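You operate a simulated robot arm through the tools that you are given. There is no shell and no other tool. Be economical: measure what you need, move in short steps, check, and stop when the job is done.

Carry out the task below with a simulated robot arm. There is one attempt and no reset: what you move stays moved.

TASK
Free the gold disc from the small black clamp and press dots into it on the dark base plate.
Fine: draw the beige slider back first; run the green slider back after; leave the disc on the ring; no waves on it; the blue slider and the discs on the mat stay.

It is judged by the outcome, as a careful person would: the job done as asked, and still so three seconds after it is handed in. It fails if anything else is knocked over, pushed out of place, dropped, spilled or broken.

THE ROBOT
A 7-joint arm with a two-finger parallel gripper, fixed in place. Base frame: the origin is at the foot of the arm, x ahead of it, y to its left, z up; the work surface is at about z = 0.005. Lengths are in m, angles in degrees, forces in N, time in s.
With the tool pointing down near the work surface it reaches from about 0.24 to 0.62 m from the base axis. Its first joint turns from -66.0 to 66.0 degrees. Payload 2.6 kg.
Tool frame: the origin (TCP) lies between the finger pads and is the grasp point; the fingertips stand 0.03 m ahead of it; z points along the fingers, y is the line along which they close. The gripper opens to 0.094 m. The fingers are 0.028 m wide and 0.01 m thick; the gripper's body (0.05 by 0.096 m) begins 0.055 m behind the TCP.
Orientation is that of the tool frame in the base frame, as a unit quaternion [x, y, z, w]. With the fingers straight down and closing along the base's y, the tool's x points along the base's -x, its y along +y and its z along -z.

THE INTERFACE
- The arm moves only by the tool arm_command. Its arguments are lists of equal length, an entry for each row: "delta_pos": the shift along the base's x, y, z in m, a list of three; "angular": the turn, a rotation vector about the base's x, y, z in degrees, a list of three. In form: {"delta_pos": [[dx, dy, dz], ...], "angular": [[rx, ry, rz], ...]}. A call has 1 to 8 rows; each row is the pose to reach, as a shift and turn from the pose commanded when the call began. "grip" is the closure, from 0 (fully open) to 1 (shut), set as the call begins (left out, the last holds). A row lasts 0.2 s, in which the tool goes at most 0.05 m and 8.6 degrees; a call with a longer step from one row to the next is refused whole, and so is a gripper value outside its range. A pose out of reach is approached as far as the arm can. The call stops where the force on the tool passes 70 N (or 10 N more than at its start, if that is more) or the arm is blocked; 0.2 s more then pass. The fingers move at their own pace (about 0.072 m/s each) and stop on an object; they squeeze with about 44 N. The grip force told is the motor's: it shows also when the fingers shut on nothing. Time passes only in rows, and 0.2 s behind the last, so rows that repeat a pose let the fingers close. It gives the time, the measured TCP pose, the force on the tool (base axes), the opening and the grip force at its end, in the units of the frame above (readings bear some noise).
- Cameras (640 x 400 px; columns grow to the right, rows downward): "scene" is fixed at [0.0341, 0.4285, 0.5644]; the picture's right is [-0.79, -0.61, 0.00], its down [-0.34, 0.44, -0.83] and it looks along [0.51, -0.65, -0.56] (base axes); focal length 357 px, centre (320, 200). "wrist" rides on the gripper at [-0.037, 0, -0.058] in the tool frame; the picture's right is [0.00, -1.00, 0.00], its down [0.97, 0.00, -0.24] and it looks along [0.24, 0.00, 0.97] (tool axes); focal length 218 px, centre (320, 200).
- get_image(camera): a new picture of that camera. No time passes.
- locate(camera, pixels): for up to 12 pixels [column, row] of the newest picture of that camera ("zoom" is the newest enlarged one), the place [x, y, z] in the base frame of the surface seen there, good to about 0.002 m. No time passes.
- zoom(camera, box): a new picture of the part [left, top, right, bottom] of that camera's present view, enlarged. No time passes.
- finish_job(): hands the job in; it is judged then, once.

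Work in short steps. Measure before you move; look again where a grasp or a placing could have gone wrong, and mend it. You have 80 turns and 54 pictures in all, the two below and enlarged ones among them. Open the gripper and draw the arm clear of the work before you hand the job in, unless the task says otherwise; then end with one line.

The tools are called by a JSON object that holds its "name" and its "arguments". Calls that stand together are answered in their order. arm_command: Moves the arm, as the interface text tells. Its arguments: {"type":"object","properties":{"delta_pos":{"type":"array","items":{"type":"array","items":{"type":"number"}}},"angular":{"type":"array","items":{"type":"array","items":{"type":"number"}}},"grip":{"type":"number"}},"required":["delta_pos","angular"]} The other tools are called the same way: get_image (camera) takes a picture; locate (camera, pixels) gives the place of the surface under pixels of a picture; zoom (camera, box) takes an enlarged picture of a part of a camera's view; finish_job () hands the job in.

At the start:

```text
time: 0.0
eef_pos: [0.285, -0.1814, 0.3181]
tool_rot: [0.0, 1.0, -0.001, 0.0]
contact_force: [0.2, 0.4, -0.3]
width: 0.0939
grip_force: 0.0
```

scene: 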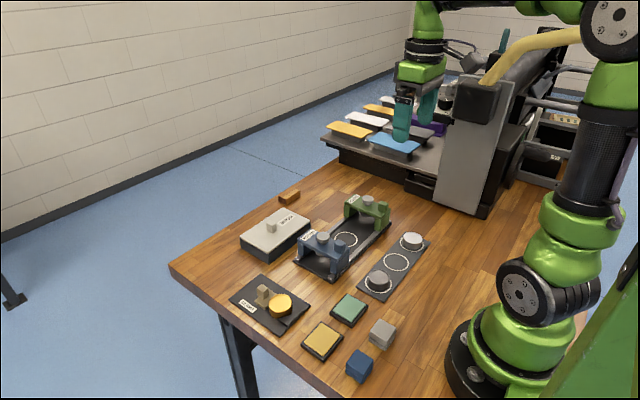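
wrist: 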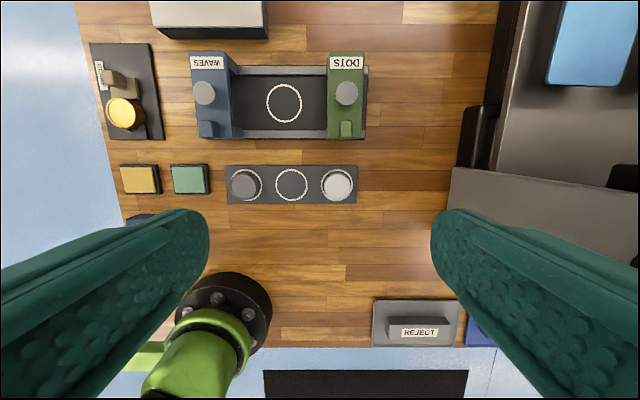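

I'll look closely at the clamp and the press fixtures first.

{"name": "zoom", "arguments": {"camera": "scene", "box": [220, 260, 340, 335]}}

{"name": "zoom", "arguments": {"camera": "scene", "box": [280, 185, 440, 285]}}

{"name": "zoom", "arguments": {"camera": "wrist", "box": [80, 30, 400, 230]}}

```text
5.33 times, centred on (280, 298) of scene
```

zoom: 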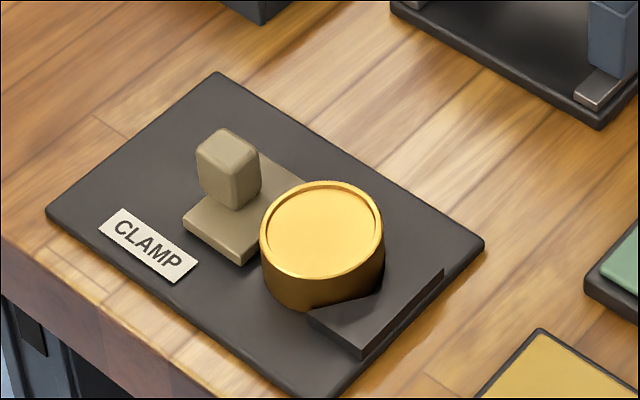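

```text
4.00 times, centred on (360, 235) of scene
```

zoom: 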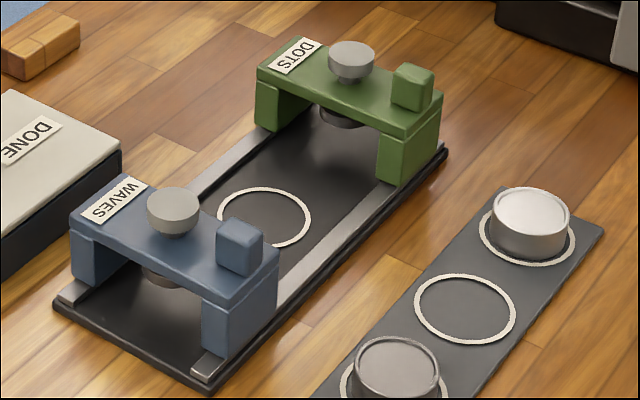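

```text
2.00 times, centred on (240, 130) of wrist
```

zoom: 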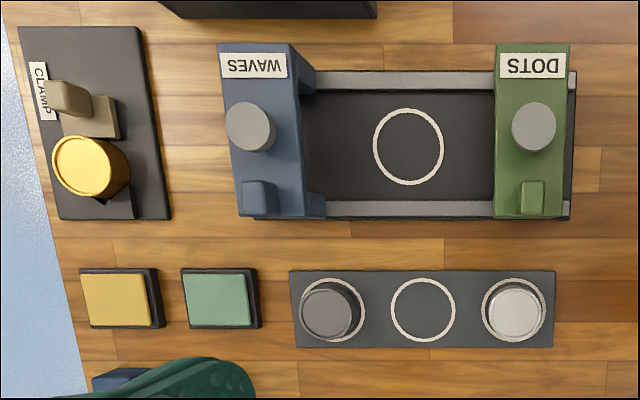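

Now I measure the key points: clamp slider, disc, ring, bridge, knobs.

{"name": "locate", "arguments": {"camera": "zoom", "pixels": [[72, 98], [103, 115], [80, 168], [120, 207], [408, 147], [376, 147], [443, 147], [533, 128], [532, 195], [525, 165], [510, 85], [420, 80]]}}

{"name": "locate", "arguments": {"camera": "scene", "pixels": [[262, 290], [263, 300], [280, 303], [272, 295], [288, 309], [345, 240], [368, 200], [383, 207], [375, 205], [390, 222], [322, 237], [340, 245]]}}

{"name": "zoom", "arguments": {"camera": "scene", "box": [336, 185, 400, 225]}}

```text
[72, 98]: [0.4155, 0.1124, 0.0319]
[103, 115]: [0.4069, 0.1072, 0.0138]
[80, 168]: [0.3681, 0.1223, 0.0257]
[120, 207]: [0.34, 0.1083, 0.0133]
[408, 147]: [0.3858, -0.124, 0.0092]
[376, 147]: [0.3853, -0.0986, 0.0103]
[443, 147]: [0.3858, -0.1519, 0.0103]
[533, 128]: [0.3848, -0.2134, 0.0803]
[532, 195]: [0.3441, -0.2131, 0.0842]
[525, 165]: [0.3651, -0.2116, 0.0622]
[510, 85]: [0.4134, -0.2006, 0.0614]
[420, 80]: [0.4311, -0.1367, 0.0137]
```

```text
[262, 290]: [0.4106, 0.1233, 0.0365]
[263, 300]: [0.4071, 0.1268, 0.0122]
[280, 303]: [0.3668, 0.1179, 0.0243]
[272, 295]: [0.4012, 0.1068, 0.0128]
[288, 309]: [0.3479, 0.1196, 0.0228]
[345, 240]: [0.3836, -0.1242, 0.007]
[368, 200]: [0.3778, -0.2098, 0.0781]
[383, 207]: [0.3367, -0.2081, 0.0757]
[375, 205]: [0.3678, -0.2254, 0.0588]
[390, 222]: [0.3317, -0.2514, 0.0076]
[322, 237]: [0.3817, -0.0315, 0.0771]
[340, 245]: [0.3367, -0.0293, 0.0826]
```

```text
10.00 times, centred on (368, 205) of scene
```

zoom: 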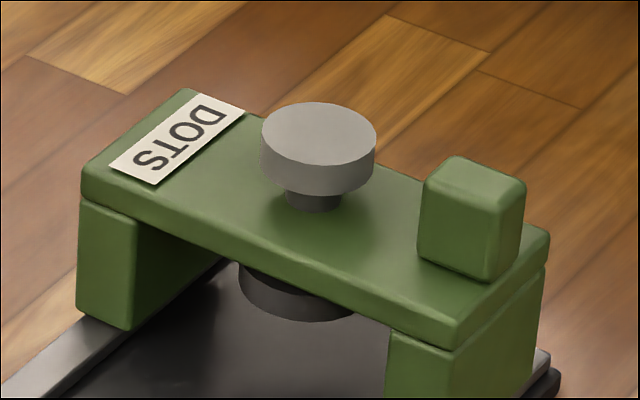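

The clamp slider's knob is near (0.413, 0.115), and the disc near (0.367, 0.119). I move above them for a close look.

{"name": "arm_command", "arguments": {"delta_pos": [[0.0156, 0.037, -0.015], [0.0312, 0.074, -0.03], [0.0468, 0.111, -0.045], [0.0624, 0.148, -0.06], [0.078, 0.185, -0.075], [0.0936, 0.222, -0.09], [0.1092, 0.259, -0.105], [0.125, 0.2964, -0.118]], "angular": [[0, 0, 0], [0, 0, 0], [0, 0, 0], [0, 0, 0], [0, 0, 0], [0, 0, 0], [0, 0, 0], [0, 0, 0]], "grip": 0.3}}

{"name": "get_image", "arguments": {"camera": "wrist"}}

{"name": "zoom", "arguments": {"camera": "wrist", "box": [240, 110, 400, 210]}}

```text
time: 1.8
eef_pos: [0.4091, 0.1171, 0.2006]
tool_rot: [0.0, 1.0, 0.0, 0.0]
contact_force: [0.1, 0.0, -1.1]
width: 0.0656
grip_force: 0.1
```

```text
47 pictures are left
```

wrist: 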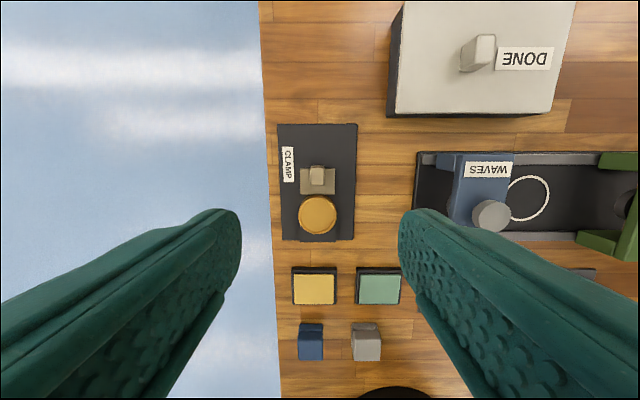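

```text
4.00 times, centred on (320, 160) of wrist
```

zoom: 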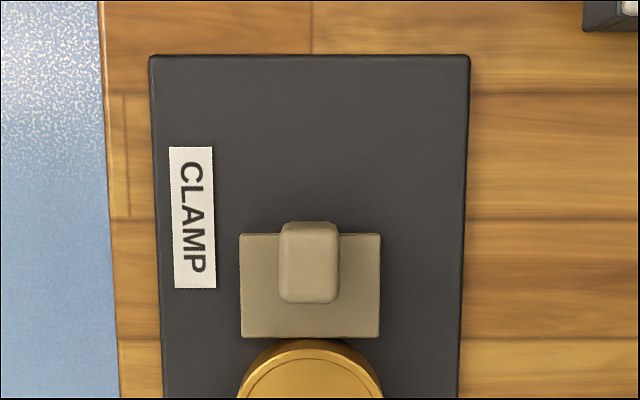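

{"name": "locate", "arguments": {"camera": "zoom", "pixels": [[308, 265], [284, 280], [333, 280], [308, 240], [308, 295], [250, 240], [370, 240], [250, 330], [370, 330], [310, 60], [310, 370]]}}

{"name": "locate", "arguments": {"camera": "wrist", "pixels": [[317, 214], [301, 214], [333, 214], [317, 199], [317, 231], [317, 239]]}}

```text
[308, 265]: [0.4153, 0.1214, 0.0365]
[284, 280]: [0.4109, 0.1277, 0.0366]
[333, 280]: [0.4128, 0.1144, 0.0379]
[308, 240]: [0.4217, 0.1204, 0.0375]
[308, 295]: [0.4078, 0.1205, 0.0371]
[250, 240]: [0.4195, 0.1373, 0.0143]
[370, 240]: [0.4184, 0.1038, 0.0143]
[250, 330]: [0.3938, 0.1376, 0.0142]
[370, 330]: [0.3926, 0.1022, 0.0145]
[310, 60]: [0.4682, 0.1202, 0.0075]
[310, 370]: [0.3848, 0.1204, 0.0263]
```

```text
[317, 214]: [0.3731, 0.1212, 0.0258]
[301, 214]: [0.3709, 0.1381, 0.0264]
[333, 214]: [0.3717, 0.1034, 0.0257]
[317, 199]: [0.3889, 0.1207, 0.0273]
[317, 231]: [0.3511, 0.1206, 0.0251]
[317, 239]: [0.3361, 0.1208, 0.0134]
```

Knob centre is (0.414, 0.121), top z 0.037; disc radius 0.019 centred (0.370, 0.121). I descend on the knob with fingers partly open.

{"name": "arm_command", "arguments": {"delta_pos": [[0.005, 0.0035, -0.04], [0.005, 0.0035, -0.08], [0.005, 0.0035, -0.12], [0.005, 0.0035, -0.15], [0.005, 0.0035, -0.15]], "angular": [[0, 0, 0], [0, 0, 0], [0, 0, 0], [0, 0, 0], [0, 0, 0]], "grip": 0.55}}

{"name": "get_image", "arguments": {"camera": "wrist"}}

```text
time: 3.0
eef_pos: [0.4122, 0.1196, 0.05]
tool_rot: [0.0, 1.0, 0.0, 0.0]
contact_force: [0.5, -0.7, -0.1]
width: 0.0421
grip_force: 0.1
```

```text
45 pictures are left
```

wrist: 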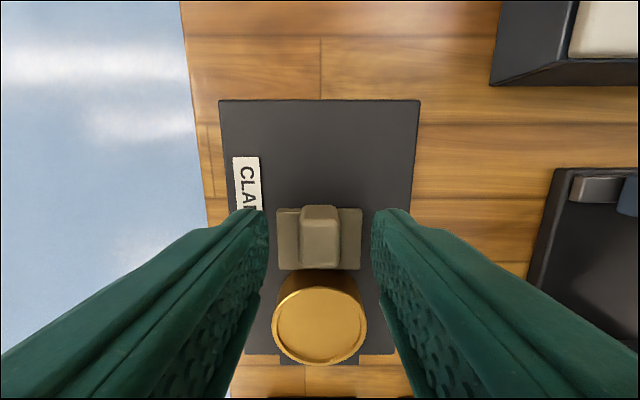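

The fingers straddle the knob (columns 300–340). Close on it.

{"name": "arm_command", "arguments": {"delta_pos": [[0, 0, 0], [0, 0, 0], [0, 0, 0]], "angular": [[0, 0, 0], [0, 0, 0], [0, 0, 0]], "grip": 1}}

{"name": "arm_command", "arguments": {"delta_pos": [[0.004, 0, 0], [0.008, 0, 0], [0.012, 0, 0], [0.016, 0, 0]], "angular": [[0, 0, 0], [0, 0, 0], [0, 0, 0], [0, 0, 0]]}}

{"name": "get_image", "arguments": {"camera": "wrist"}}

```text
time: 3.8
eef_pos: [0.4123, 0.1208, 0.0504]
tool_rot: [0.0, 1.0, 0.0, -0.001]
contact_force: [2.5, 4.0, -7.4]
width: 0.0161
grip_force: 45.3
```

```text
time: 4.8
eef_pos: [0.4282, 0.1198, 0.0497]
tool_rot: [0.0, 1.0, 0.0, -0.002]
contact_force: [-7.2, 6.9, -4.0]
width: 0.016
grip_force: 45.0
```

```text
44 pictures are left
```

wrist: 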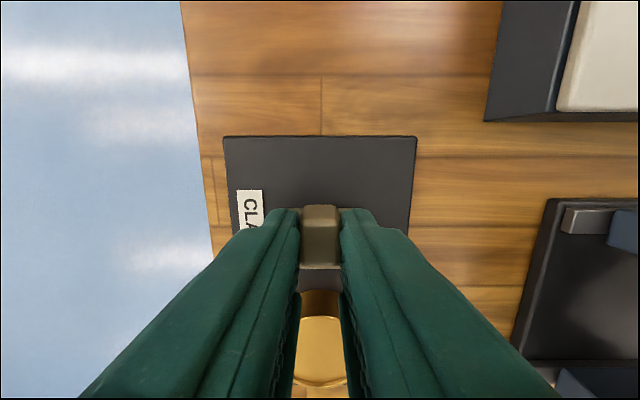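

The slider slides and a gap opens to the disc; the plate has stayed put. I continue toward its end stop in small steps.

{"name": "arm_command", "arguments": {"delta_pos": [[0.003, 0, 0], [0.006, 0, 0], [0.009, 0, 0], [0.012, 0, 0]], "angular": [[0, 0, 0], [0, 0, 0], [0, 0, 0], [0, 0, 0]]}}

```text
time: 5.8
eef_pos: [0.4407, 0.119, 0.0503]
tool_rot: [-0.001, 1.0, 0.001, 0.0]
contact_force: [-6.7, 13.1, -19.7]
width: 0.0158
grip_force: 44.8
```

{"name": "arm_command", "arguments": {"delta_pos": [[0.002, 0.0005, 0.0005], [0.004, 0.001, 0.001]], "angular": [[0, 0, 0], [0, 0, 0]]}}

{"name": "get_image", "arguments": {"camera": "wrist"}}

```text
time: 6.4
eef_pos: [0.4443, 0.1202, 0.0514]
tool_rot: [-0.001, 1.0, 0.0, -0.003]
contact_force: [-5.7, 13.7, -30.5]
width: 0.0158
grip_force: 45.2
```

```text
43 pictures are left
```

wrist: 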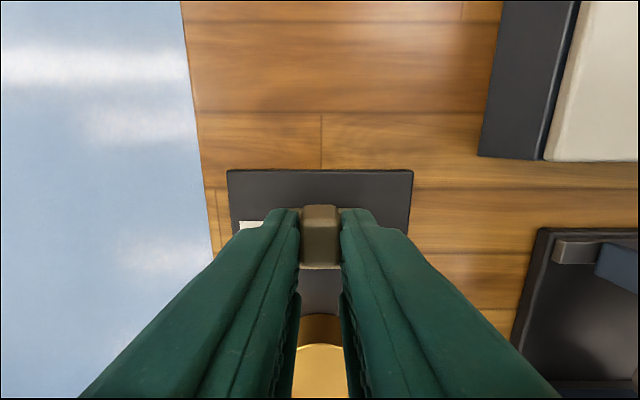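

Still moving freely; I lower back the 1 mm (z force) and draw a little further.

{"name": "arm_command", "arguments": {"delta_pos": [[0.001, -0.0005, -0.0015], [0.003, -0.0005, -0.002], [0.005, -0.0005, -0.002], [0.007, -0.0005, -0.002]], "angular": [[0, 0, 0], [0, 0, 0], [0, 0, 0], [0, 0, 0]]}}

```text
time: 7.4
eef_pos: [0.4486, 0.1197, 0.0503]
tool_rot: [0.002, 1.0, 0.0, -0.007]
contact_force: [-36.2, 3.8, 19.9]
width: 0.0158
grip_force: 45.0
```

Fx rose to −36 N: the end stop is reached. I relax a little, release and rise.

{"name": "arm_command", "arguments": {"delta_pos": [[-0.0025, 0, 0.001], [-0.0025, 0, 0.001], [-0.0025, 0, 0.001]], "angular": [[0, 0, 0], [0, 0, 0], [0, 0, 0]], "grip": 0.5}}

{"name": "arm_command", "arguments": {"delta_pos": [[0, 0, 0.04], [0, 0, 0.08], [-0.03, 0, 0.11], [-0.07, 0, 0.11]], "angular": [[0, 0, 0], [0, 0, 0], [0, 0, 0], [0, 0, 0]], "grip": 0.3}}

{"name": "get_image", "arguments": {"camera": "wrist"}}

```text
time: 8.2
eef_pos: [0.4516, 0.1193, 0.0515]
tool_rot: [-0.001, 1.0, -0.001, 0.001]
contact_force: [0.2, 0.8, -0.4]
width: 0.0469
grip_force: 0.0
```

```text
time: 9.2
eef_pos: [0.378, 0.1188, 0.1606]
tool_rot: [0.0, 1.0, 0.001, -0.001]
contact_force: [-0.6, 0.1, -0.1]
width: 0.0657
grip_force: 0.0
```

```text
42 pictures are left
```

wrist: 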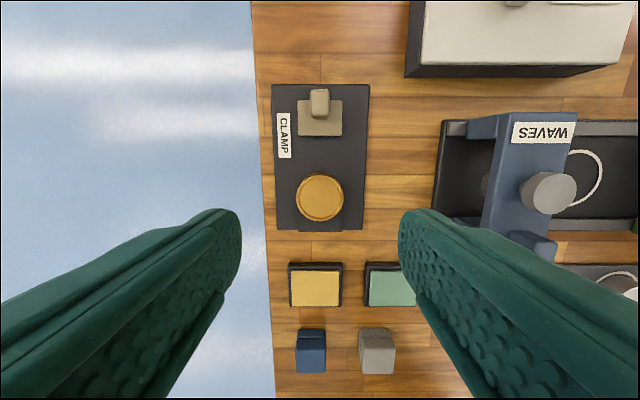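

The slider is back, the disc remains at (320,197). I measure the disc again.

{"name": "locate", "arguments": {"camera": "wrist", "pixels": [[320, 197], [300, 197], [340, 197], [320, 178], [320, 217], [320, 225], [285, 210], [350, 210], [314, 75]]}}

{"name": "zoom", "arguments": {"camera": "scene", "box": [220, 260, 340, 335]}}

```text
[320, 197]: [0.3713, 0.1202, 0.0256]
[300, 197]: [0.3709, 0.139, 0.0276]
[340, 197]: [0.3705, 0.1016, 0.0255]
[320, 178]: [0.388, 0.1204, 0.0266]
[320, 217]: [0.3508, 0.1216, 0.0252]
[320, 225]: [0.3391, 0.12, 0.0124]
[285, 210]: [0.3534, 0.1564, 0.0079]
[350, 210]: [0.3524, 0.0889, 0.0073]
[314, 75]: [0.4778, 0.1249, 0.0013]
```

```text
5.33 times, centred on (280, 298) of scene
```

zoom: 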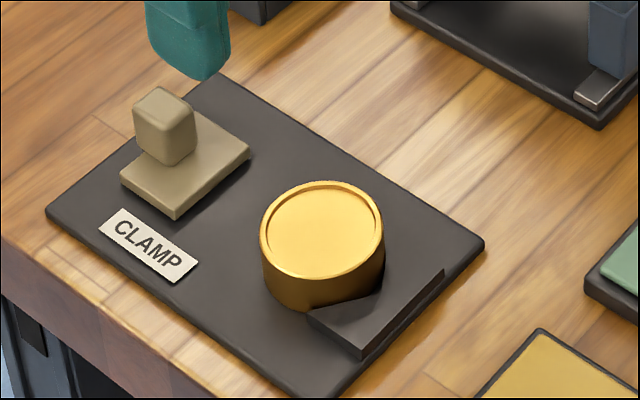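

Disc centre (0.370, 0.120), top z 0.026, low fixed jaw at z 0.013. I descend so the fingertips stop at z ≈ 0.015, then check.

{"name": "arm_command", "arguments": {"delta_pos": [[-0.0075, 0.001, -0.04], [-0.0075, 0.001, -0.08], [-0.0075, 0.001, -0.1], [-0.0075, 0.001, -0.1155], [-0.0075, 0.001, -0.1155]], "angular": [[0, 0, 0], [0, 0, 0], [0, 0, 0], [0, 0, 0], [0, 0, 0]], "grip": 0.3}}

{"name": "get_image", "arguments": {"camera": "wrist"}}

```text
time: 10.4
eef_pos: [0.3716, 0.1212, 0.0463]
tool_rot: [0.001, 1.0, 0.0, 0.0]
contact_force: [0.8, -0.6, 0.9]
width: 0.066
grip_force: 0.0
```

```text
40 pictures are left
```

wrist: 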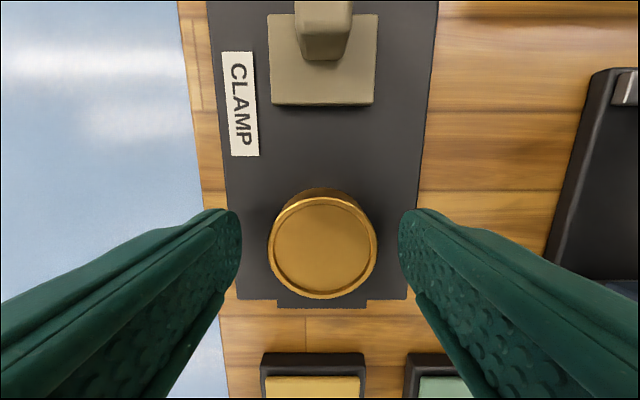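

Fingers straddle the disc. I close, then lift straight up.

{"name": "arm_command", "arguments": {"delta_pos": [[0, 0, 0], [0, 0, 0], [0, 0, 0]], "angular": [[0, 0, 0], [0, 0, 0], [0, 0, 0]], "grip": 1}}

{"name": "arm_command", "arguments": {"delta_pos": [[0.001, 0, 0.01], [0.002, 0, 0.025], [0.002, 0, 0.06], [0.002, 0, 0.1], [0.002, 0, 0.12]], "angular": [[0, 0, 0], [0, 0, 0], [0, 0, 0], [0, 0, 0], [0, 0, 0]]}}

{"name": "get_image", "arguments": {"camera": "wrist"}}

{"name": "get_image", "arguments": {"camera": "scene"}}

```text
time: 11.2
eef_pos: [0.3721, 0.1213, 0.0458]
tool_rot: [0.001, 1.0, -0.001, -0.001]
contact_force: [0.1, -0.2, 0.4]
width: 0.0425
grip_force: 43.9
```

```text
time: 12.4
eef_pos: [0.3741, 0.12, 0.1655]
tool_rot: [-0.001, 1.0, 0.0, 0.0]
contact_force: [-0.2, 0.0, -0.7]
width: 0.0425
grip_force: 44.0
```

```text
39 pictures are left
```

wrist: 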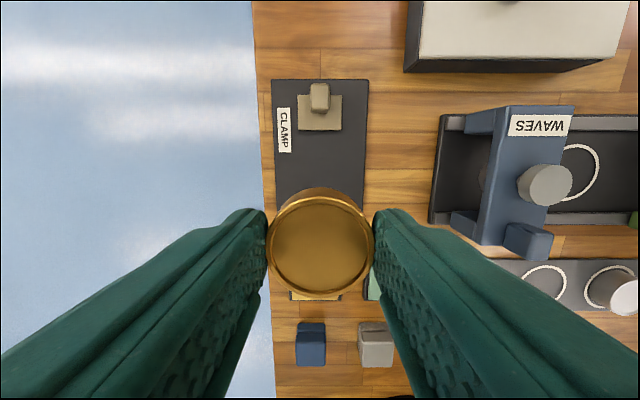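

```text
38 pictures are left
```

scene: 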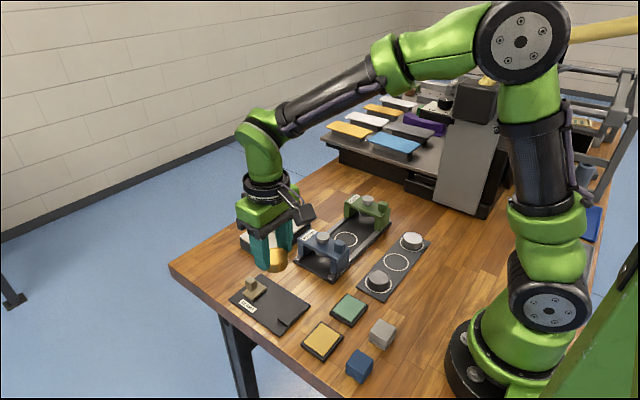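

The disc is held (width 0.0425). I measure the ring's edges again and the held disc's centre before carrying.

{"name": "locate", "arguments": {"camera": "wrist", "pixels": [[320, 244], [320, 207], [320, 284], [282, 244], [360, 244]]}}

{"name": "zoom", "arguments": {"camera": "scene", "box": [296, 195, 392, 255]}}

```text
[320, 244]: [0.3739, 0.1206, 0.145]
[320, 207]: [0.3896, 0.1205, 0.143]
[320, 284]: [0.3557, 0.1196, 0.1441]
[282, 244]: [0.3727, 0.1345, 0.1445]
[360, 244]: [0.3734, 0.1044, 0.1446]
```

```text
6.67 times, centred on (344, 225) of scene
```

zoom: 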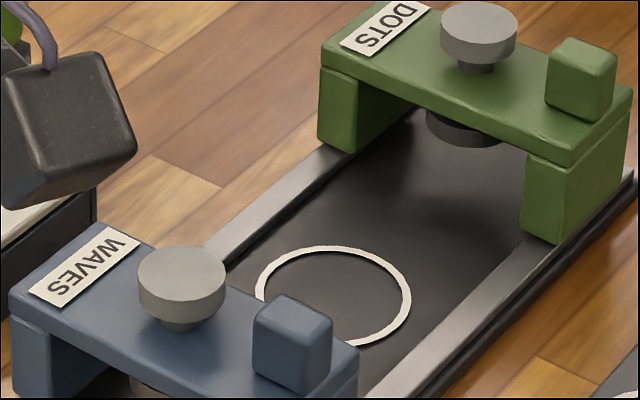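

{"name": "locate", "arguments": {"camera": "zoom", "pixels": [[320, 249], [407, 300], [260, 285], [370, 343], [390, 268], [275, 262], [403, 318], [500, 100], [340, 280], [440, 140], [480, 35], [580, 65]]}}

```text
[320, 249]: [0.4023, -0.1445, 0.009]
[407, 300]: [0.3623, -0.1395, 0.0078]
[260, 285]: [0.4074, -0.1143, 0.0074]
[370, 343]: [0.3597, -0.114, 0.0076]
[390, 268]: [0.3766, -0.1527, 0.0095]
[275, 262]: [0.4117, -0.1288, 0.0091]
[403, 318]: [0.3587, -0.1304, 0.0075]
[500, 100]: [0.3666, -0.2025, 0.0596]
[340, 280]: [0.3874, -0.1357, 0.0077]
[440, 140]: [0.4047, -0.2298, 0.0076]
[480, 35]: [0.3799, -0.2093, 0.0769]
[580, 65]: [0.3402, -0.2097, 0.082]
```

Ring centre ≈ (0.385, −0.1255). I carry the disc there at height.

{"name": "arm_command", "arguments": {"delta_pos": [[0.002, -0.04, 0], [0.004, -0.08, 0], [0.006, -0.12, 0], [0.008, -0.16, 0], [0.01, -0.2, 0], [0.012, -0.235, 0], [0.012, -0.2455, 0], [0.012, -0.2455, 0]], "angular": [[0, 0, 0], [0, 0, 0], [0, 0, 0], [0, 0, 0], [0, 0, 0], [0, 0, 0], [0, 0, 0], [0, 0, 0]]}}

{"name": "get_image", "arguments": {"camera": "wrist"}}

```text
time: 14.2
eef_pos: [0.3864, -0.1269, 0.165]
tool_rot: [0.0, 1.0, 0.0, 0.0]
contact_force: [0.0, -0.4, -0.8]
width: 0.0425
grip_force: 44.1
```

```text
36 pictures are left
```

wrist: 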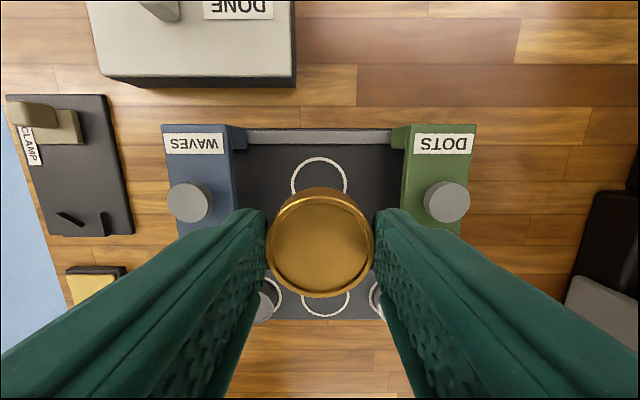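

The ring is centred at column 319, in line with the disc. I descend, slowly at the end.

{"name": "arm_command", "arguments": {"delta_pos": [[0, 0, -0.04], [0, 0, -0.08], [0, 0, -0.105], [0, 0, -0.113], [0, 0, -0.116], [0, 0, -0.118], [0, 0, -0.118]], "angular": [[0, 0, 0], [0, 0, 0], [0, 0, 0], [0, 0, 0], [0, 0, 0], [0, 0, 0], [0, 0, 0]]}}

{"name": "zoom", "arguments": {"camera": "scene", "box": [296, 195, 392, 255]}}

{"name": "get_image", "arguments": {"camera": "wrist"}}

```text
time: 15.8
eef_pos: [0.3868, -0.1258, 0.0475]
tool_rot: [0.0, 1.0, -0.001, 0.002]
contact_force: [-3.2, 1.3, 8.9]
width: 0.0421
grip_force: 44.1
```

```text
6.67 times, centred on (344, 225) of scene
```

zoom: 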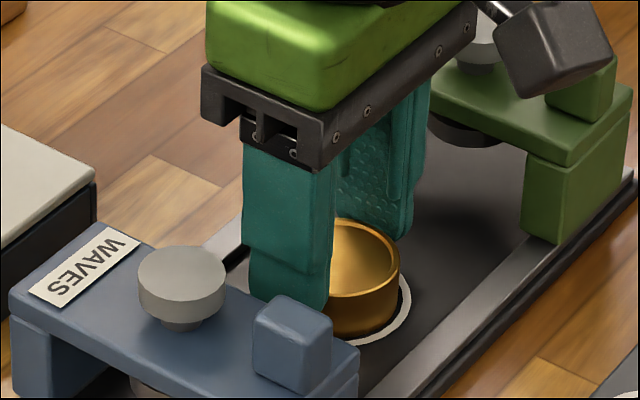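

```text
34 pictures are left
```

wrist: 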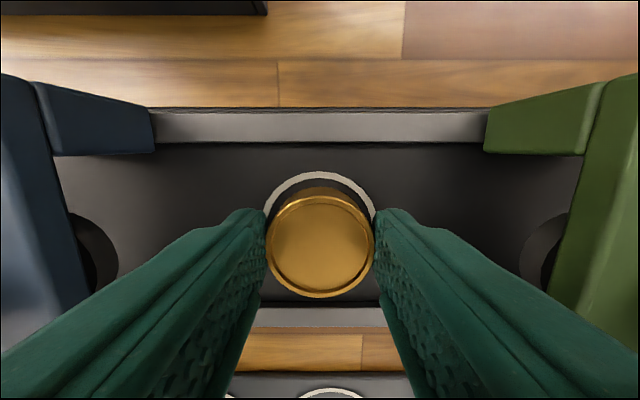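

{"name": "locate", "arguments": {"camera": "wrist", "pixels": [[320, 172], [320, 179], [320, 206], [320, 290], [275, 196], [365, 196]]}}

```text
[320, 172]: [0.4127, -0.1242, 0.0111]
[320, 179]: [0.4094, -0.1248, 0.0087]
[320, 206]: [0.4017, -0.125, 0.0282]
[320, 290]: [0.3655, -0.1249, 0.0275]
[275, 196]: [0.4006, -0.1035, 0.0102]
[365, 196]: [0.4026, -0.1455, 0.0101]
```

The disc is centred in the ring within about 1 mm and touching the plate. I release with modest opening and rise.

{"name": "arm_command", "arguments": {"delta_pos": [[0, 0, 0.0005], [0, 0, 0.0005], [0, 0, 0.0005]], "angular": [[0, 0, 0], [0, 0, 0], [0, 0, 0]], "grip": 0.36}}

{"name": "arm_command", "arguments": {"delta_pos": [[0, 0, 0.02], [0, 0, 0.06], [0, 0, 0.1], [-0.04, -0.02, 0.12], [-0.07, -0.05, 0.12], [-0.07, -0.08, 0.12]], "angular": [[0, 0, 0], [0, 0, 0], [0, 0, 0], [0, 0, 0], [0, 0, 0], [0, 0, 0]]}}

{"name": "get_image", "arguments": {"camera": "wrist"}}

{"name": "zoom", "arguments": {"camera": "scene", "box": [280, 185, 440, 285]}}

```text
time: 16.6
eef_pos: [0.3865, -0.1256, 0.0488]
tool_rot: [0.001, 1.0, 0.001, 0.0]
contact_force: [-0.7, 0.1, 0.6]
width: 0.0602
grip_force: 0.1
```

```text
time: 18.0
eef_pos: [0.3168, -0.206, 0.1683]
tool_rot: [-0.001, 1.0, 0.0, 0.0]
contact_force: [-0.1, 0.5, -0.5]
width: 0.0602
grip_force: 0.0
```

```text
33 pictures are left
```

wrist: 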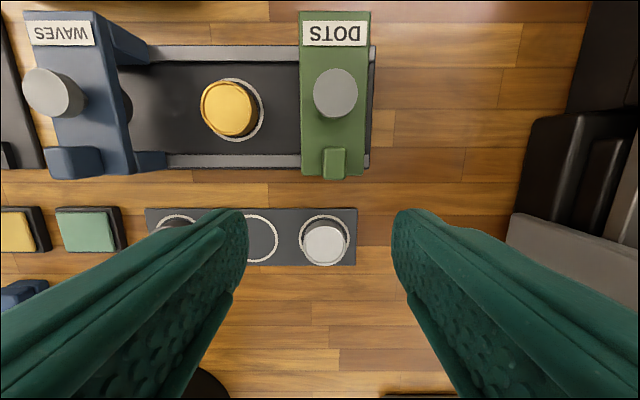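

```text
4.00 times, centred on (360, 235) of scene
```

zoom: 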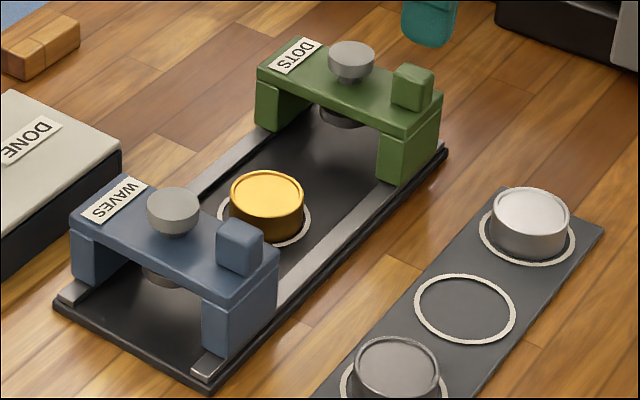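

The disc sits in the ring. Now I measure the green handle and knob precisely.

{"name": "locate", "arguments": {"camera": "wrist", "pixels": [[334, 155], [325, 155], [343, 155], [334, 149], [334, 164], [336, 86], [315, 86], [356, 86], [229, 104], [302, 160], [367, 160], [316, 172]]}}

{"name": "zoom", "arguments": {"camera": "wrist", "box": [280, 120, 400, 195]}}

```text
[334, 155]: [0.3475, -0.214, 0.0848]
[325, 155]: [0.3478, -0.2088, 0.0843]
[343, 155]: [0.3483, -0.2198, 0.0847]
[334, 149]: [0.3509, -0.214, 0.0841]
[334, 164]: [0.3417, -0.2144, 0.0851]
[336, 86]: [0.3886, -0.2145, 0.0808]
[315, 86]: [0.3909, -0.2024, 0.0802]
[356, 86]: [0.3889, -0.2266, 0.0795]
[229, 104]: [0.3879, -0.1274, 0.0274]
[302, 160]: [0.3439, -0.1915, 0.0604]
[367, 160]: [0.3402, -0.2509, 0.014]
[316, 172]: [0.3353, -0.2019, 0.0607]
```

```text
5.33 times, centred on (340, 158) of wrist
```

zoom: 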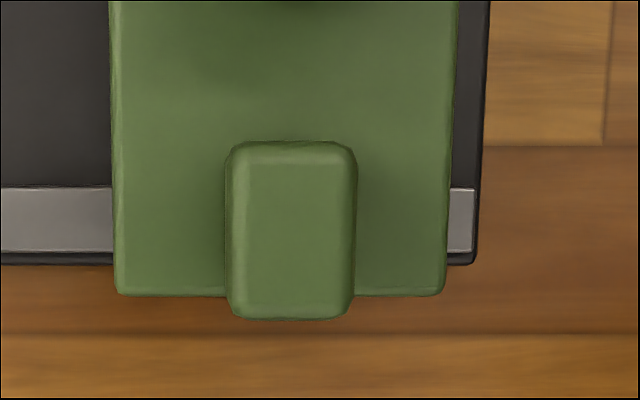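

Handle centre ≈ (0.342, −0.2135), top z 0.084, beam top z 0.061. I lower the fingers around it (tips at z ≈ 0.067).

{"name": "arm_command", "arguments": {"delta_pos": [[0.0252, -0.0075, -0.01], [0.0252, -0.0075, -0.04], [0.0252, -0.0075, -0.06], [0.0252, -0.0075, -0.0713], [0.0252, -0.0075, -0.0713]], "angular": [[0, 0, 0], [0, 0, 0], [0, 0, 0], [0, 0, 0], [0, 0, 0]], "grip": 0.5}}

{"name": "get_image", "arguments": {"camera": "wrist"}}

```text
time: 19.2
eef_pos: [0.342, -0.2121, 0.0974]
tool_rot: [0.0, 1.0, 0.0, 0.0]
contact_force: [-0.6, -0.5, 0.1]
width: 0.0468
grip_force: 0.0
```

```text
30 pictures are left
```

wrist: 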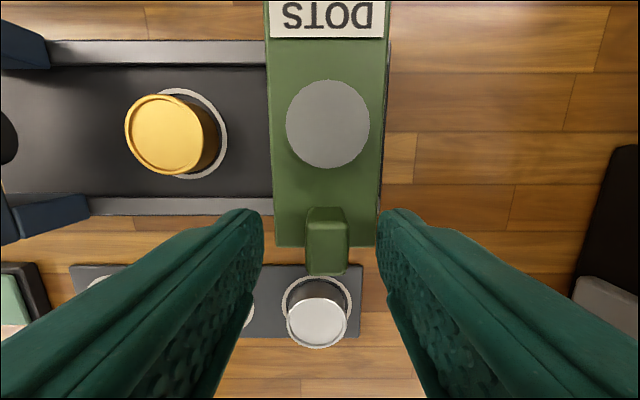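

The handle (columns 306–349) is between the fingers, slightly right; I shift 2 mm and close.

{"name": "arm_command", "arguments": {"delta_pos": [[0, -0.002, 0], [0, -0.002, 0], [0, -0.002, 0], [0, -0.002, 0]], "angular": [[0, 0, 0], [0, 0, 0], [0, 0, 0], [0, 0, 0]], "grip": 1}}

{"name": "arm_command", "arguments": {"delta_pos": [[0, 0.005, 0], [0, 0.01, 0], [0, 0.015, 0], [0, 0.02, 0]], "angular": [[0, 0, 0], [0, 0, 0], [0, 0, 0], [0, 0, 0]]}}

{"name": "get_image", "arguments": {"camera": "wrist"}}

```text
time: 20.2
eef_pos: [0.341, -0.2148, 0.0963]
tool_rot: [0.0, 1.0, 0.0, 0.0]
contact_force: [-1.7, -0.9, -2.2]
width: 0.0158
grip_force: 45.4
```

```text
time: 21.2
eef_pos: [0.3414, -0.1934, 0.0967]
tool_rot: [-0.001, 1.0, 0.001, 0.0]
contact_force: [-0.2, -0.5, 1.3]
width: 0.0159
grip_force: 44.9
```

```text
29 pictures are left
```

wrist: 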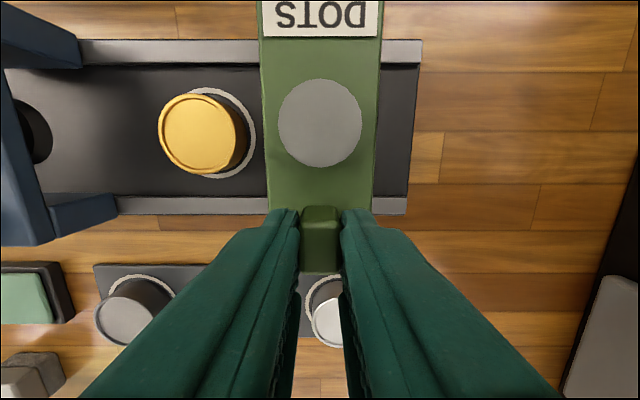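

It slides smoothly and the plate stays. I run it on toward the disc centre (y ≈ −0.1255), watching the force.

{"name": "arm_command", "arguments": {"delta_pos": [[0, 0.008, 0], [0, 0.016, 0], [0, 0.024, 0], [0, 0.032, 0], [0, 0.04, 0], [0, 0.048, 0]], "angular": [[0, 0, 0], [0, 0, 0], [0, 0, 0], [0, 0, 0], [0, 0, 0], [0, 0, 0]]}}

{"name": "zoom", "arguments": {"camera": "scene", "box": [280, 185, 440, 285]}}

```text
time: 22.6
eef_pos: [0.3419, -0.1466, 0.0975]
tool_rot: [0.0, 1.0, 0.001, -0.002]
contact_force: [-4.9, 0.0, -4.5]
width: 0.0156
grip_force: 45.0
```

```text
4.00 times, centred on (360, 235) of scene
```

zoom: 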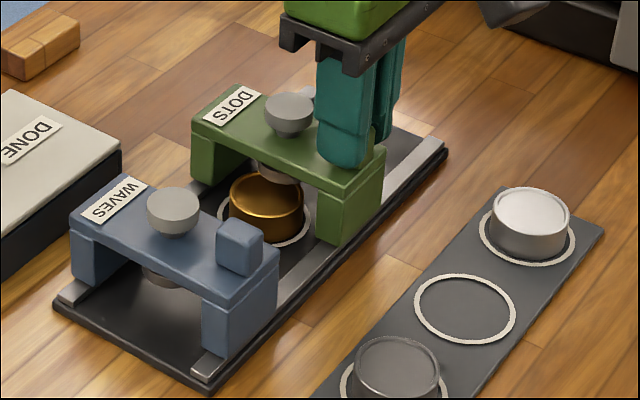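

No contact with the disc; another 21 mm puts the stamp over it.

{"name": "arm_command", "arguments": {"delta_pos": [[0, 0.006, 0], [0, 0.012, 0], [0, 0.018, 0], [0, 0.021, 0], [0, 0.021, 0]], "angular": [[0, 0, 0], [0, 0, 0], [0, 0, 0], [0, 0, 0], [0, 0, 0]]}}

{"name": "get_image", "arguments": {"camera": "wrist"}}

{"name": "zoom", "arguments": {"camera": "scene", "box": [296, 195, 392, 255]}}

```text
time: 23.8
eef_pos: [0.3405, -0.1257, 0.0971]
tool_rot: [0.0, 1.0, 0.001, 0.0]
contact_force: [-13.5, 0.0, 0.7]
width: 0.0157
grip_force: 45.1
```

```text
27 pictures are left
```

wrist: 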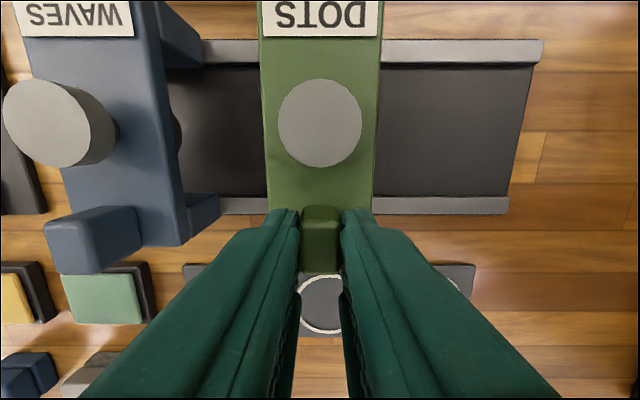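

```text
6.67 times, centred on (344, 225) of scene
```

zoom: 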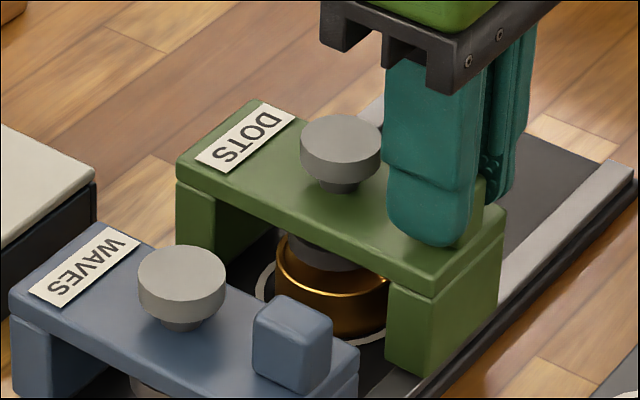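

The stamp sits over the disc. I release the handle, rise clear, and look straight down at the knob.

{"name": "arm_command", "arguments": {"delta_pos": [[0.001, 0, 0], [0.001, 0, 0], [0.001, 0, 0]], "angular": [[0, 0, 0], [0, 0, 0], [0, 0, 0]], "grip": 0.6}}

{"name": "arm_command", "arguments": {"delta_pos": [[0, 0, 0.03], [0, 0, 0.06], [0, 0, 0.06]], "angular": [[0, 0, 0], [0, 0, 0], [0, 0, 0]]}}

{"name": "arm_command", "arguments": {"delta_pos": [[0.015, 0, 0], [0.03, 0, 0], [0.03, 0, 0]], "angular": [[0, 0, 0], [0, 0, 0], [0, 0, 0]], "grip": 1}}

{"name": "get_image", "arguments": {"camera": "wrist"}}

```text
time: 24.6
eef_pos: [0.3429, -0.125, 0.0979]
tool_rot: [0.0, 1.0, 0.001, 0.001]
contact_force: [-1.4, -0.9, -0.2]
width: 0.0373
grip_force: 0.1
```

```text
time: 25.4
eef_pos: [0.3428, -0.1258, 0.1572]
tool_rot: [0.0, 1.0, 0.0, 0.0]
contact_force: [0.8, -0.3, -0.2]
width: 0.0376
grip_force: 0.0
```

```text
time: 26.2
eef_pos: [0.373, -0.1259, 0.1587]
tool_rot: [0.001, 1.0, 0.0, -0.001]
contact_force: [0.3, -0.4, 0.4]
width: 0.0
grip_force: 32.8
```

```text
25 pictures are left
```

wrist: 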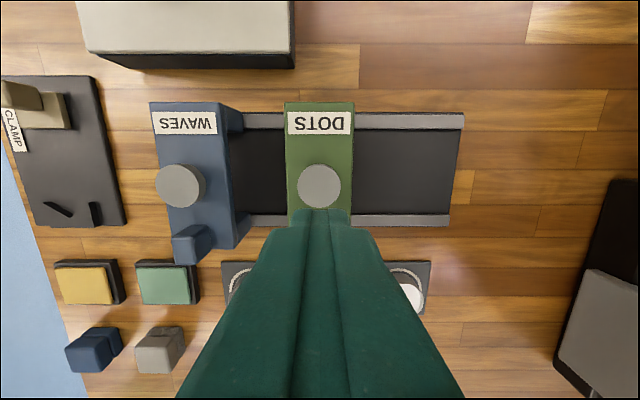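

{"name": "locate", "arguments": {"camera": "wrist", "pixels": [[319, 185], [301, 185], [338, 185], [319, 167], [319, 202]]}}

{"name": "zoom", "arguments": {"camera": "scene", "box": [312, 211, 376, 251]}}

```text
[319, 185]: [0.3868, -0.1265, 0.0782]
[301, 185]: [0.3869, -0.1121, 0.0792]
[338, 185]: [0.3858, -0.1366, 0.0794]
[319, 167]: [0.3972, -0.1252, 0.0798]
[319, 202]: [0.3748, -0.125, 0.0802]
```

```text
10.00 times, centred on (344, 231) of scene
```

zoom: 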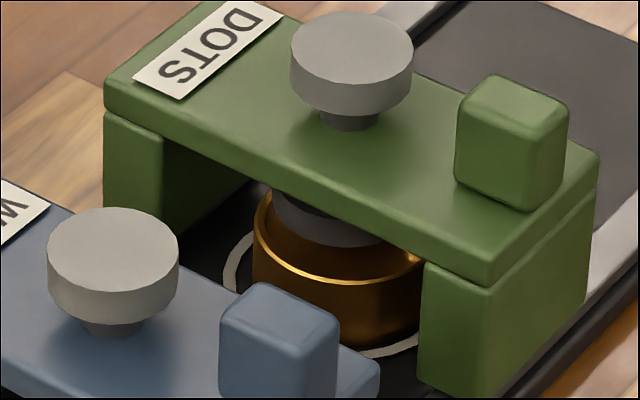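

Knob top is at (0.386, −0.125, 0.0795). I move above it with shut fingers and descend to just short of contact (TCP z ≈ 0.112).

{"name": "arm_command", "arguments": {"delta_pos": [[0.012, 0.0005, 0], [0.012, 0.0005, -0.025], [0.012, 0.0005, -0.045], [0.012, 0.0005, -0.045]], "angular": [[0, 0, 0], [0, 0, 0], [0, 0, 0], [0, 0, 0]]}}

{"name": "zoom", "arguments": {"camera": "scene", "box": [296, 195, 392, 255]}}

```text
time: 27.2
eef_pos: [0.3844, -0.1256, 0.1109]
tool_rot: [-0.001, 1.0, 0.0, 0.0]
contact_force: [-0.7, -0.9, 1.1]
width: 0.0
grip_force: 32.9
```

```text
6.67 times, centred on (344, 225) of scene
```

zoom: 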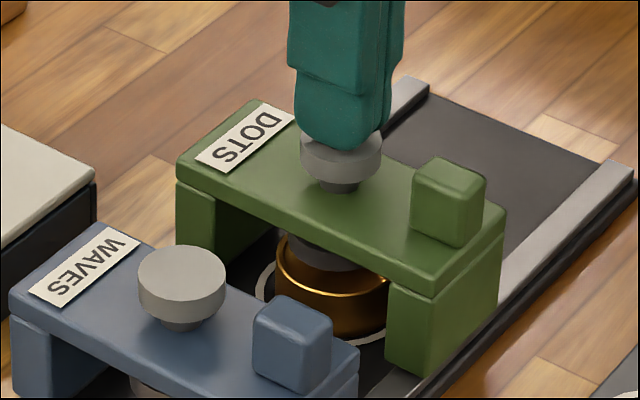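

Fingertips are centred just above the knob. I press down in 1.5 mm steps.

{"name": "arm_command", "arguments": {"delta_pos": [[0, 0, -0.0015], [0, 0, -0.003], [0, 0, -0.0045], [0, 0, -0.006], [0, 0, -0.0075]], "angular": [[0, 0, 0], [0, 0, 0], [0, 0, 0], [0, 0, 0], [0, 0, 0]]}}

```text
time: 28.4
eef_pos: [0.3843, -0.1258, 0.1043]
tool_rot: [0.0, 1.0, 0.001, 0.001]
contact_force: [1.5, 0.2, 2.6]
width: 0.0003
grip_force: 32.9
```

{"name": "arm_command", "arguments": {"delta_pos": [[0, 0, -0.0015], [0, 0, -0.003], [0, 0, -0.0045], [0, 0, -0.006]], "angular": [[0, 0, 0], [0, 0, 0], [0, 0, 0], [0, 0, 0]]}}

{"name": "zoom", "arguments": {"camera": "scene", "box": [296, 195, 392, 255]}}

```text
time: 29.4
eef_pos: [0.3856, -0.1256, 0.1013]
tool_rot: [0.002, 1.0, 0.0, 0.002]
contact_force: [-25.1, 7.1, 62.6]
width: 0.0001
grip_force: 33.4
```

```text
6.67 times, centred on (344, 225) of scene
```

zoom: 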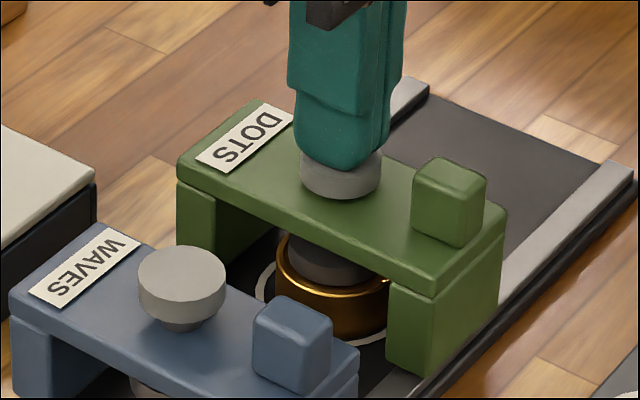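

62 N with the knob fully down: the press is done. I rise and check that the knob springs back up.

{"name": "arm_command", "arguments": {"delta_pos": [[0, 0, 0.005], [0, 0, 0.015], [0, 0, 0.04], [0, 0, 0.06]], "angular": [[0, 0, 0], [0, 0, 0], [0, 0, 0], [0, 0, 0]]}}

{"name": "zoom", "arguments": {"camera": "scene", "box": [296, 195, 392, 255]}}

```text
time: 30.4
eef_pos: [0.385, -0.1253, 0.1574]
tool_rot: [-0.001, 1.0, -0.001, 0.0]
contact_force: [-0.6, -0.2, 0.0]
width: 0.0
grip_force: 32.6
```

```text
6.67 times, centred on (344, 225) of scene
```

zoom: 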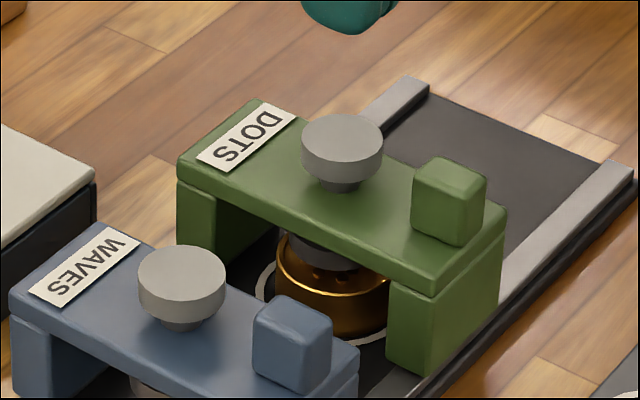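

The knob has sprung up and dots show on the disc. I go back to the handle and lower around it.

{"name": "arm_command", "arguments": {"delta_pos": [[-0.021, -0.0005, 0], [-0.0425, -0.0005, 0], [-0.0425, -0.0005, 0], [-0.0425, -0.0005, -0.03], [-0.0425, -0.0005, -0.06], [-0.0425, -0.0005, -0.06]], "angular": [[0, 0, 0], [0, 0, 0], [0, 0, 0], [0, 0, 0], [0, 0, 0], [0, 0, 0]], "grip": 0.55}}

{"name": "get_image", "arguments": {"camera": "wrist"}}

```text
time: 31.8
eef_pos: [0.3431, -0.1242, 0.0975]
tool_rot: [0.0, 1.0, -0.001, 0.001]
contact_force: [-0.3, 0.1, 0.0]
width: 0.0421
grip_force: 0.1
```

```text
20 pictures are left
```

wrist: 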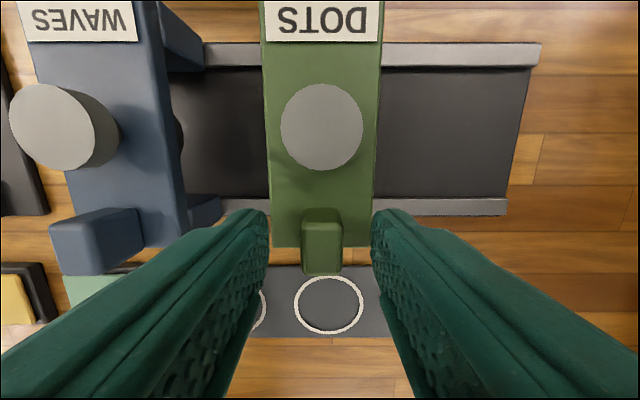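

The handle is centred between the fingers. I close and run it back.

{"name": "arm_command", "arguments": {"delta_pos": [[0, 0, 0], [0, 0, 0], [0, 0, 0]], "angular": [[0, 0, 0], [0, 0, 0], [0, 0, 0]], "grip": 1}}

{"name": "arm_command", "arguments": {"delta_pos": [[0, -0.006, 0], [0, -0.014, 0], [0, -0.024, 0], [0, -0.034, 0], [0, -0.044, 0], [0, -0.054, 0], [0, -0.064, 0], [0, -0.072, 0]], "angular": [[0, 0, 0], [0, 0, 0], [0, 0, 0], [0, 0, 0], [0, 0, 0], [0, 0, 0], [0, 0, 0], [0, 0, 0]]}}

```text
time: 32.6
eef_pos: [0.3424, -0.1249, 0.098]
tool_rot: [0.0, 1.0, 0.0, -0.001]
contact_force: [-1.1, -0.8, -5.2]
width: 0.0157
grip_force: 44.8
```

```text
time: 34.4
eef_pos: [0.343, -0.1982, 0.0979]
tool_rot: [0.0, 1.0, -0.001, -0.001]
contact_force: [4.2, 0.7, -10.0]
width: 0.0158
grip_force: 45.1
```

{"name": "arm_command", "arguments": {"delta_pos": [[0, -0.005, 0], [0, -0.01, 0], [0, -0.013, 0], [0, -0.016, 0], [0, -0.016, 0]], "angular": [[0, 0, 0], [0, 0, 0], [0, 0, 0], [0, 0, 0], [0, 0, 0]]}}

{"name": "get_image", "arguments": {"camera": "wrist"}}

```text
time: 35.6
eef_pos: [0.3422, -0.2133, 0.0975]
tool_rot: [0.0, 1.0, 0.0, 0.001]
contact_force: [-3.4, -0.3, -4.2]
width: 0.0161
grip_force: 45.3
```

```text
19 pictures are left
```

wrist: 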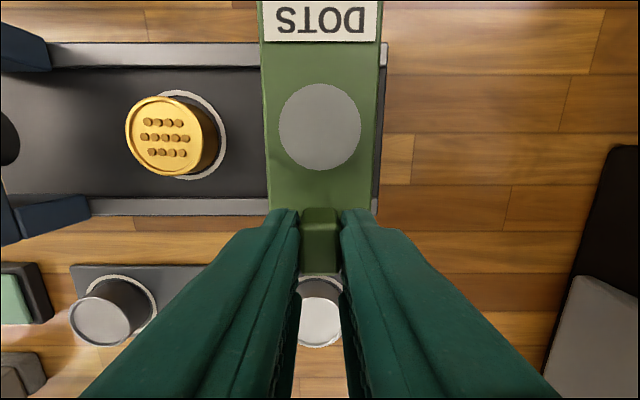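

The disc shows dots and the slider is about at its starting place. I nudge 1.5 mm more to its stop, then release and rise.

{"name": "arm_command", "arguments": {"delta_pos": [[0, -0.0008, 0], [0, -0.0015, 0], [0, -0.0015, 0]], "angular": [[0, 0, 0], [0, 0, 0], [0, 0, 0]]}}

{"name": "arm_command", "arguments": {"delta_pos": [[0, 0, 0], [0, 0, 0], [0, 0, 0]], "angular": [[0, 0, 0], [0, 0, 0], [0, 0, 0]], "grip": 0.6}}

{"name": "arm_command", "arguments": {"delta_pos": [[0, 0, 0.03], [0, 0, 0.07], [0, 0, 0.11], [-0.03, 0, 0.15], [-0.06, 0, 0.18]], "angular": [[0, 0, 0], [0, 0, 0], [0, 0, 0], [0, 0, 0], [0, 0, 0]]}}

{"name": "get_image", "arguments": {"camera": "wrist"}}

{"name": "get_image", "arguments": {"camera": "scene"}}

{"name": "zoom", "arguments": {"camera": "scene", "box": [280, 185, 440, 285]}}

```text
time: 36.4
eef_pos: [0.3415, -0.2153, 0.0983]
tool_rot: [0.001, 1.0, 0.001, 0.001]
contact_force: [-1.4, 1.0, -4.3]
width: 0.0157
grip_force: 44.8
```

```text
time: 37.2
eef_pos: [0.343, -0.2156, 0.0983]
tool_rot: [0.0, 1.0, 0.0, 0.0]
contact_force: [-0.4, 0.9, -0.1]
width: 0.0377
grip_force: 0.1
```

```text
time: 38.4
eef_pos: [0.2815, -0.2143, 0.2784]
tool_rot: [-0.001, 1.0, 0.0, 0.0]
contact_force: [0.5, 0.3, 0.9]
width: 0.0374
grip_force: 0.1
```

```text
18 pictures are left
```

wrist: 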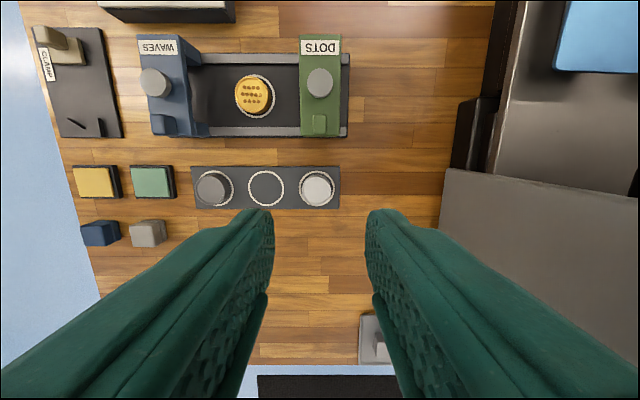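

```text
17 pictures are left
```

scene: 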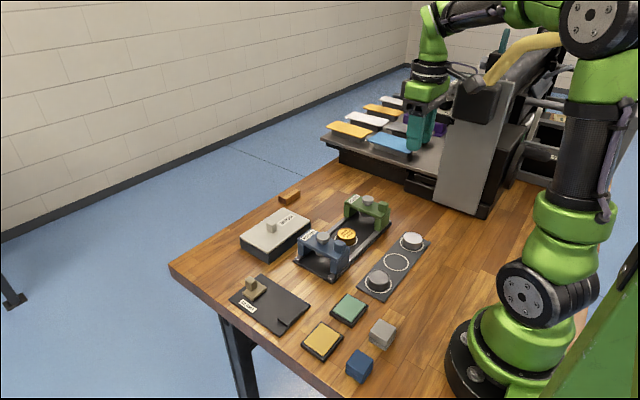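

```text
4.00 times, centred on (360, 235) of scene
```

zoom: 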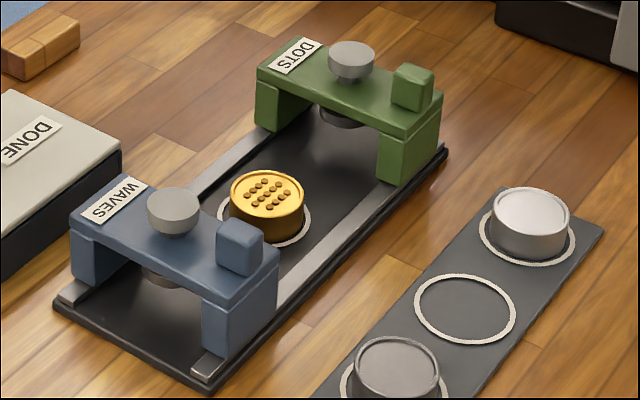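

The dotted disc is on the ring, the green slider is back at its start, and everything else is in place. I open the gripper fully before handing in.

{"name": "arm_command", "arguments": {"delta_pos": [[0, 0, 0.02], [0, 0, 0.03], [0, 0, 0.03]], "angular": [[0, 0, 0], [0, 0, 0], [0, 0, 0]], "grip": 0}}

{"name": "finish_job", "arguments": {}}

```text
time: 39.2
eef_pos: [0.2826, -0.2154, 0.3082]
tool_rot: [0.0, 1.0, 0.0, 0.0]
contact_force: [-0.3, -0.2, 0.4]
width: 0.094
grip_force: 0.1
```

```text
The job is handed in.
```

The job is handed in: I drew the beige slider back first, freed the gold disc, pressed dots into it on the ring, left it there, and ran the green slider back; the blue slider and the mat discs were not touched.
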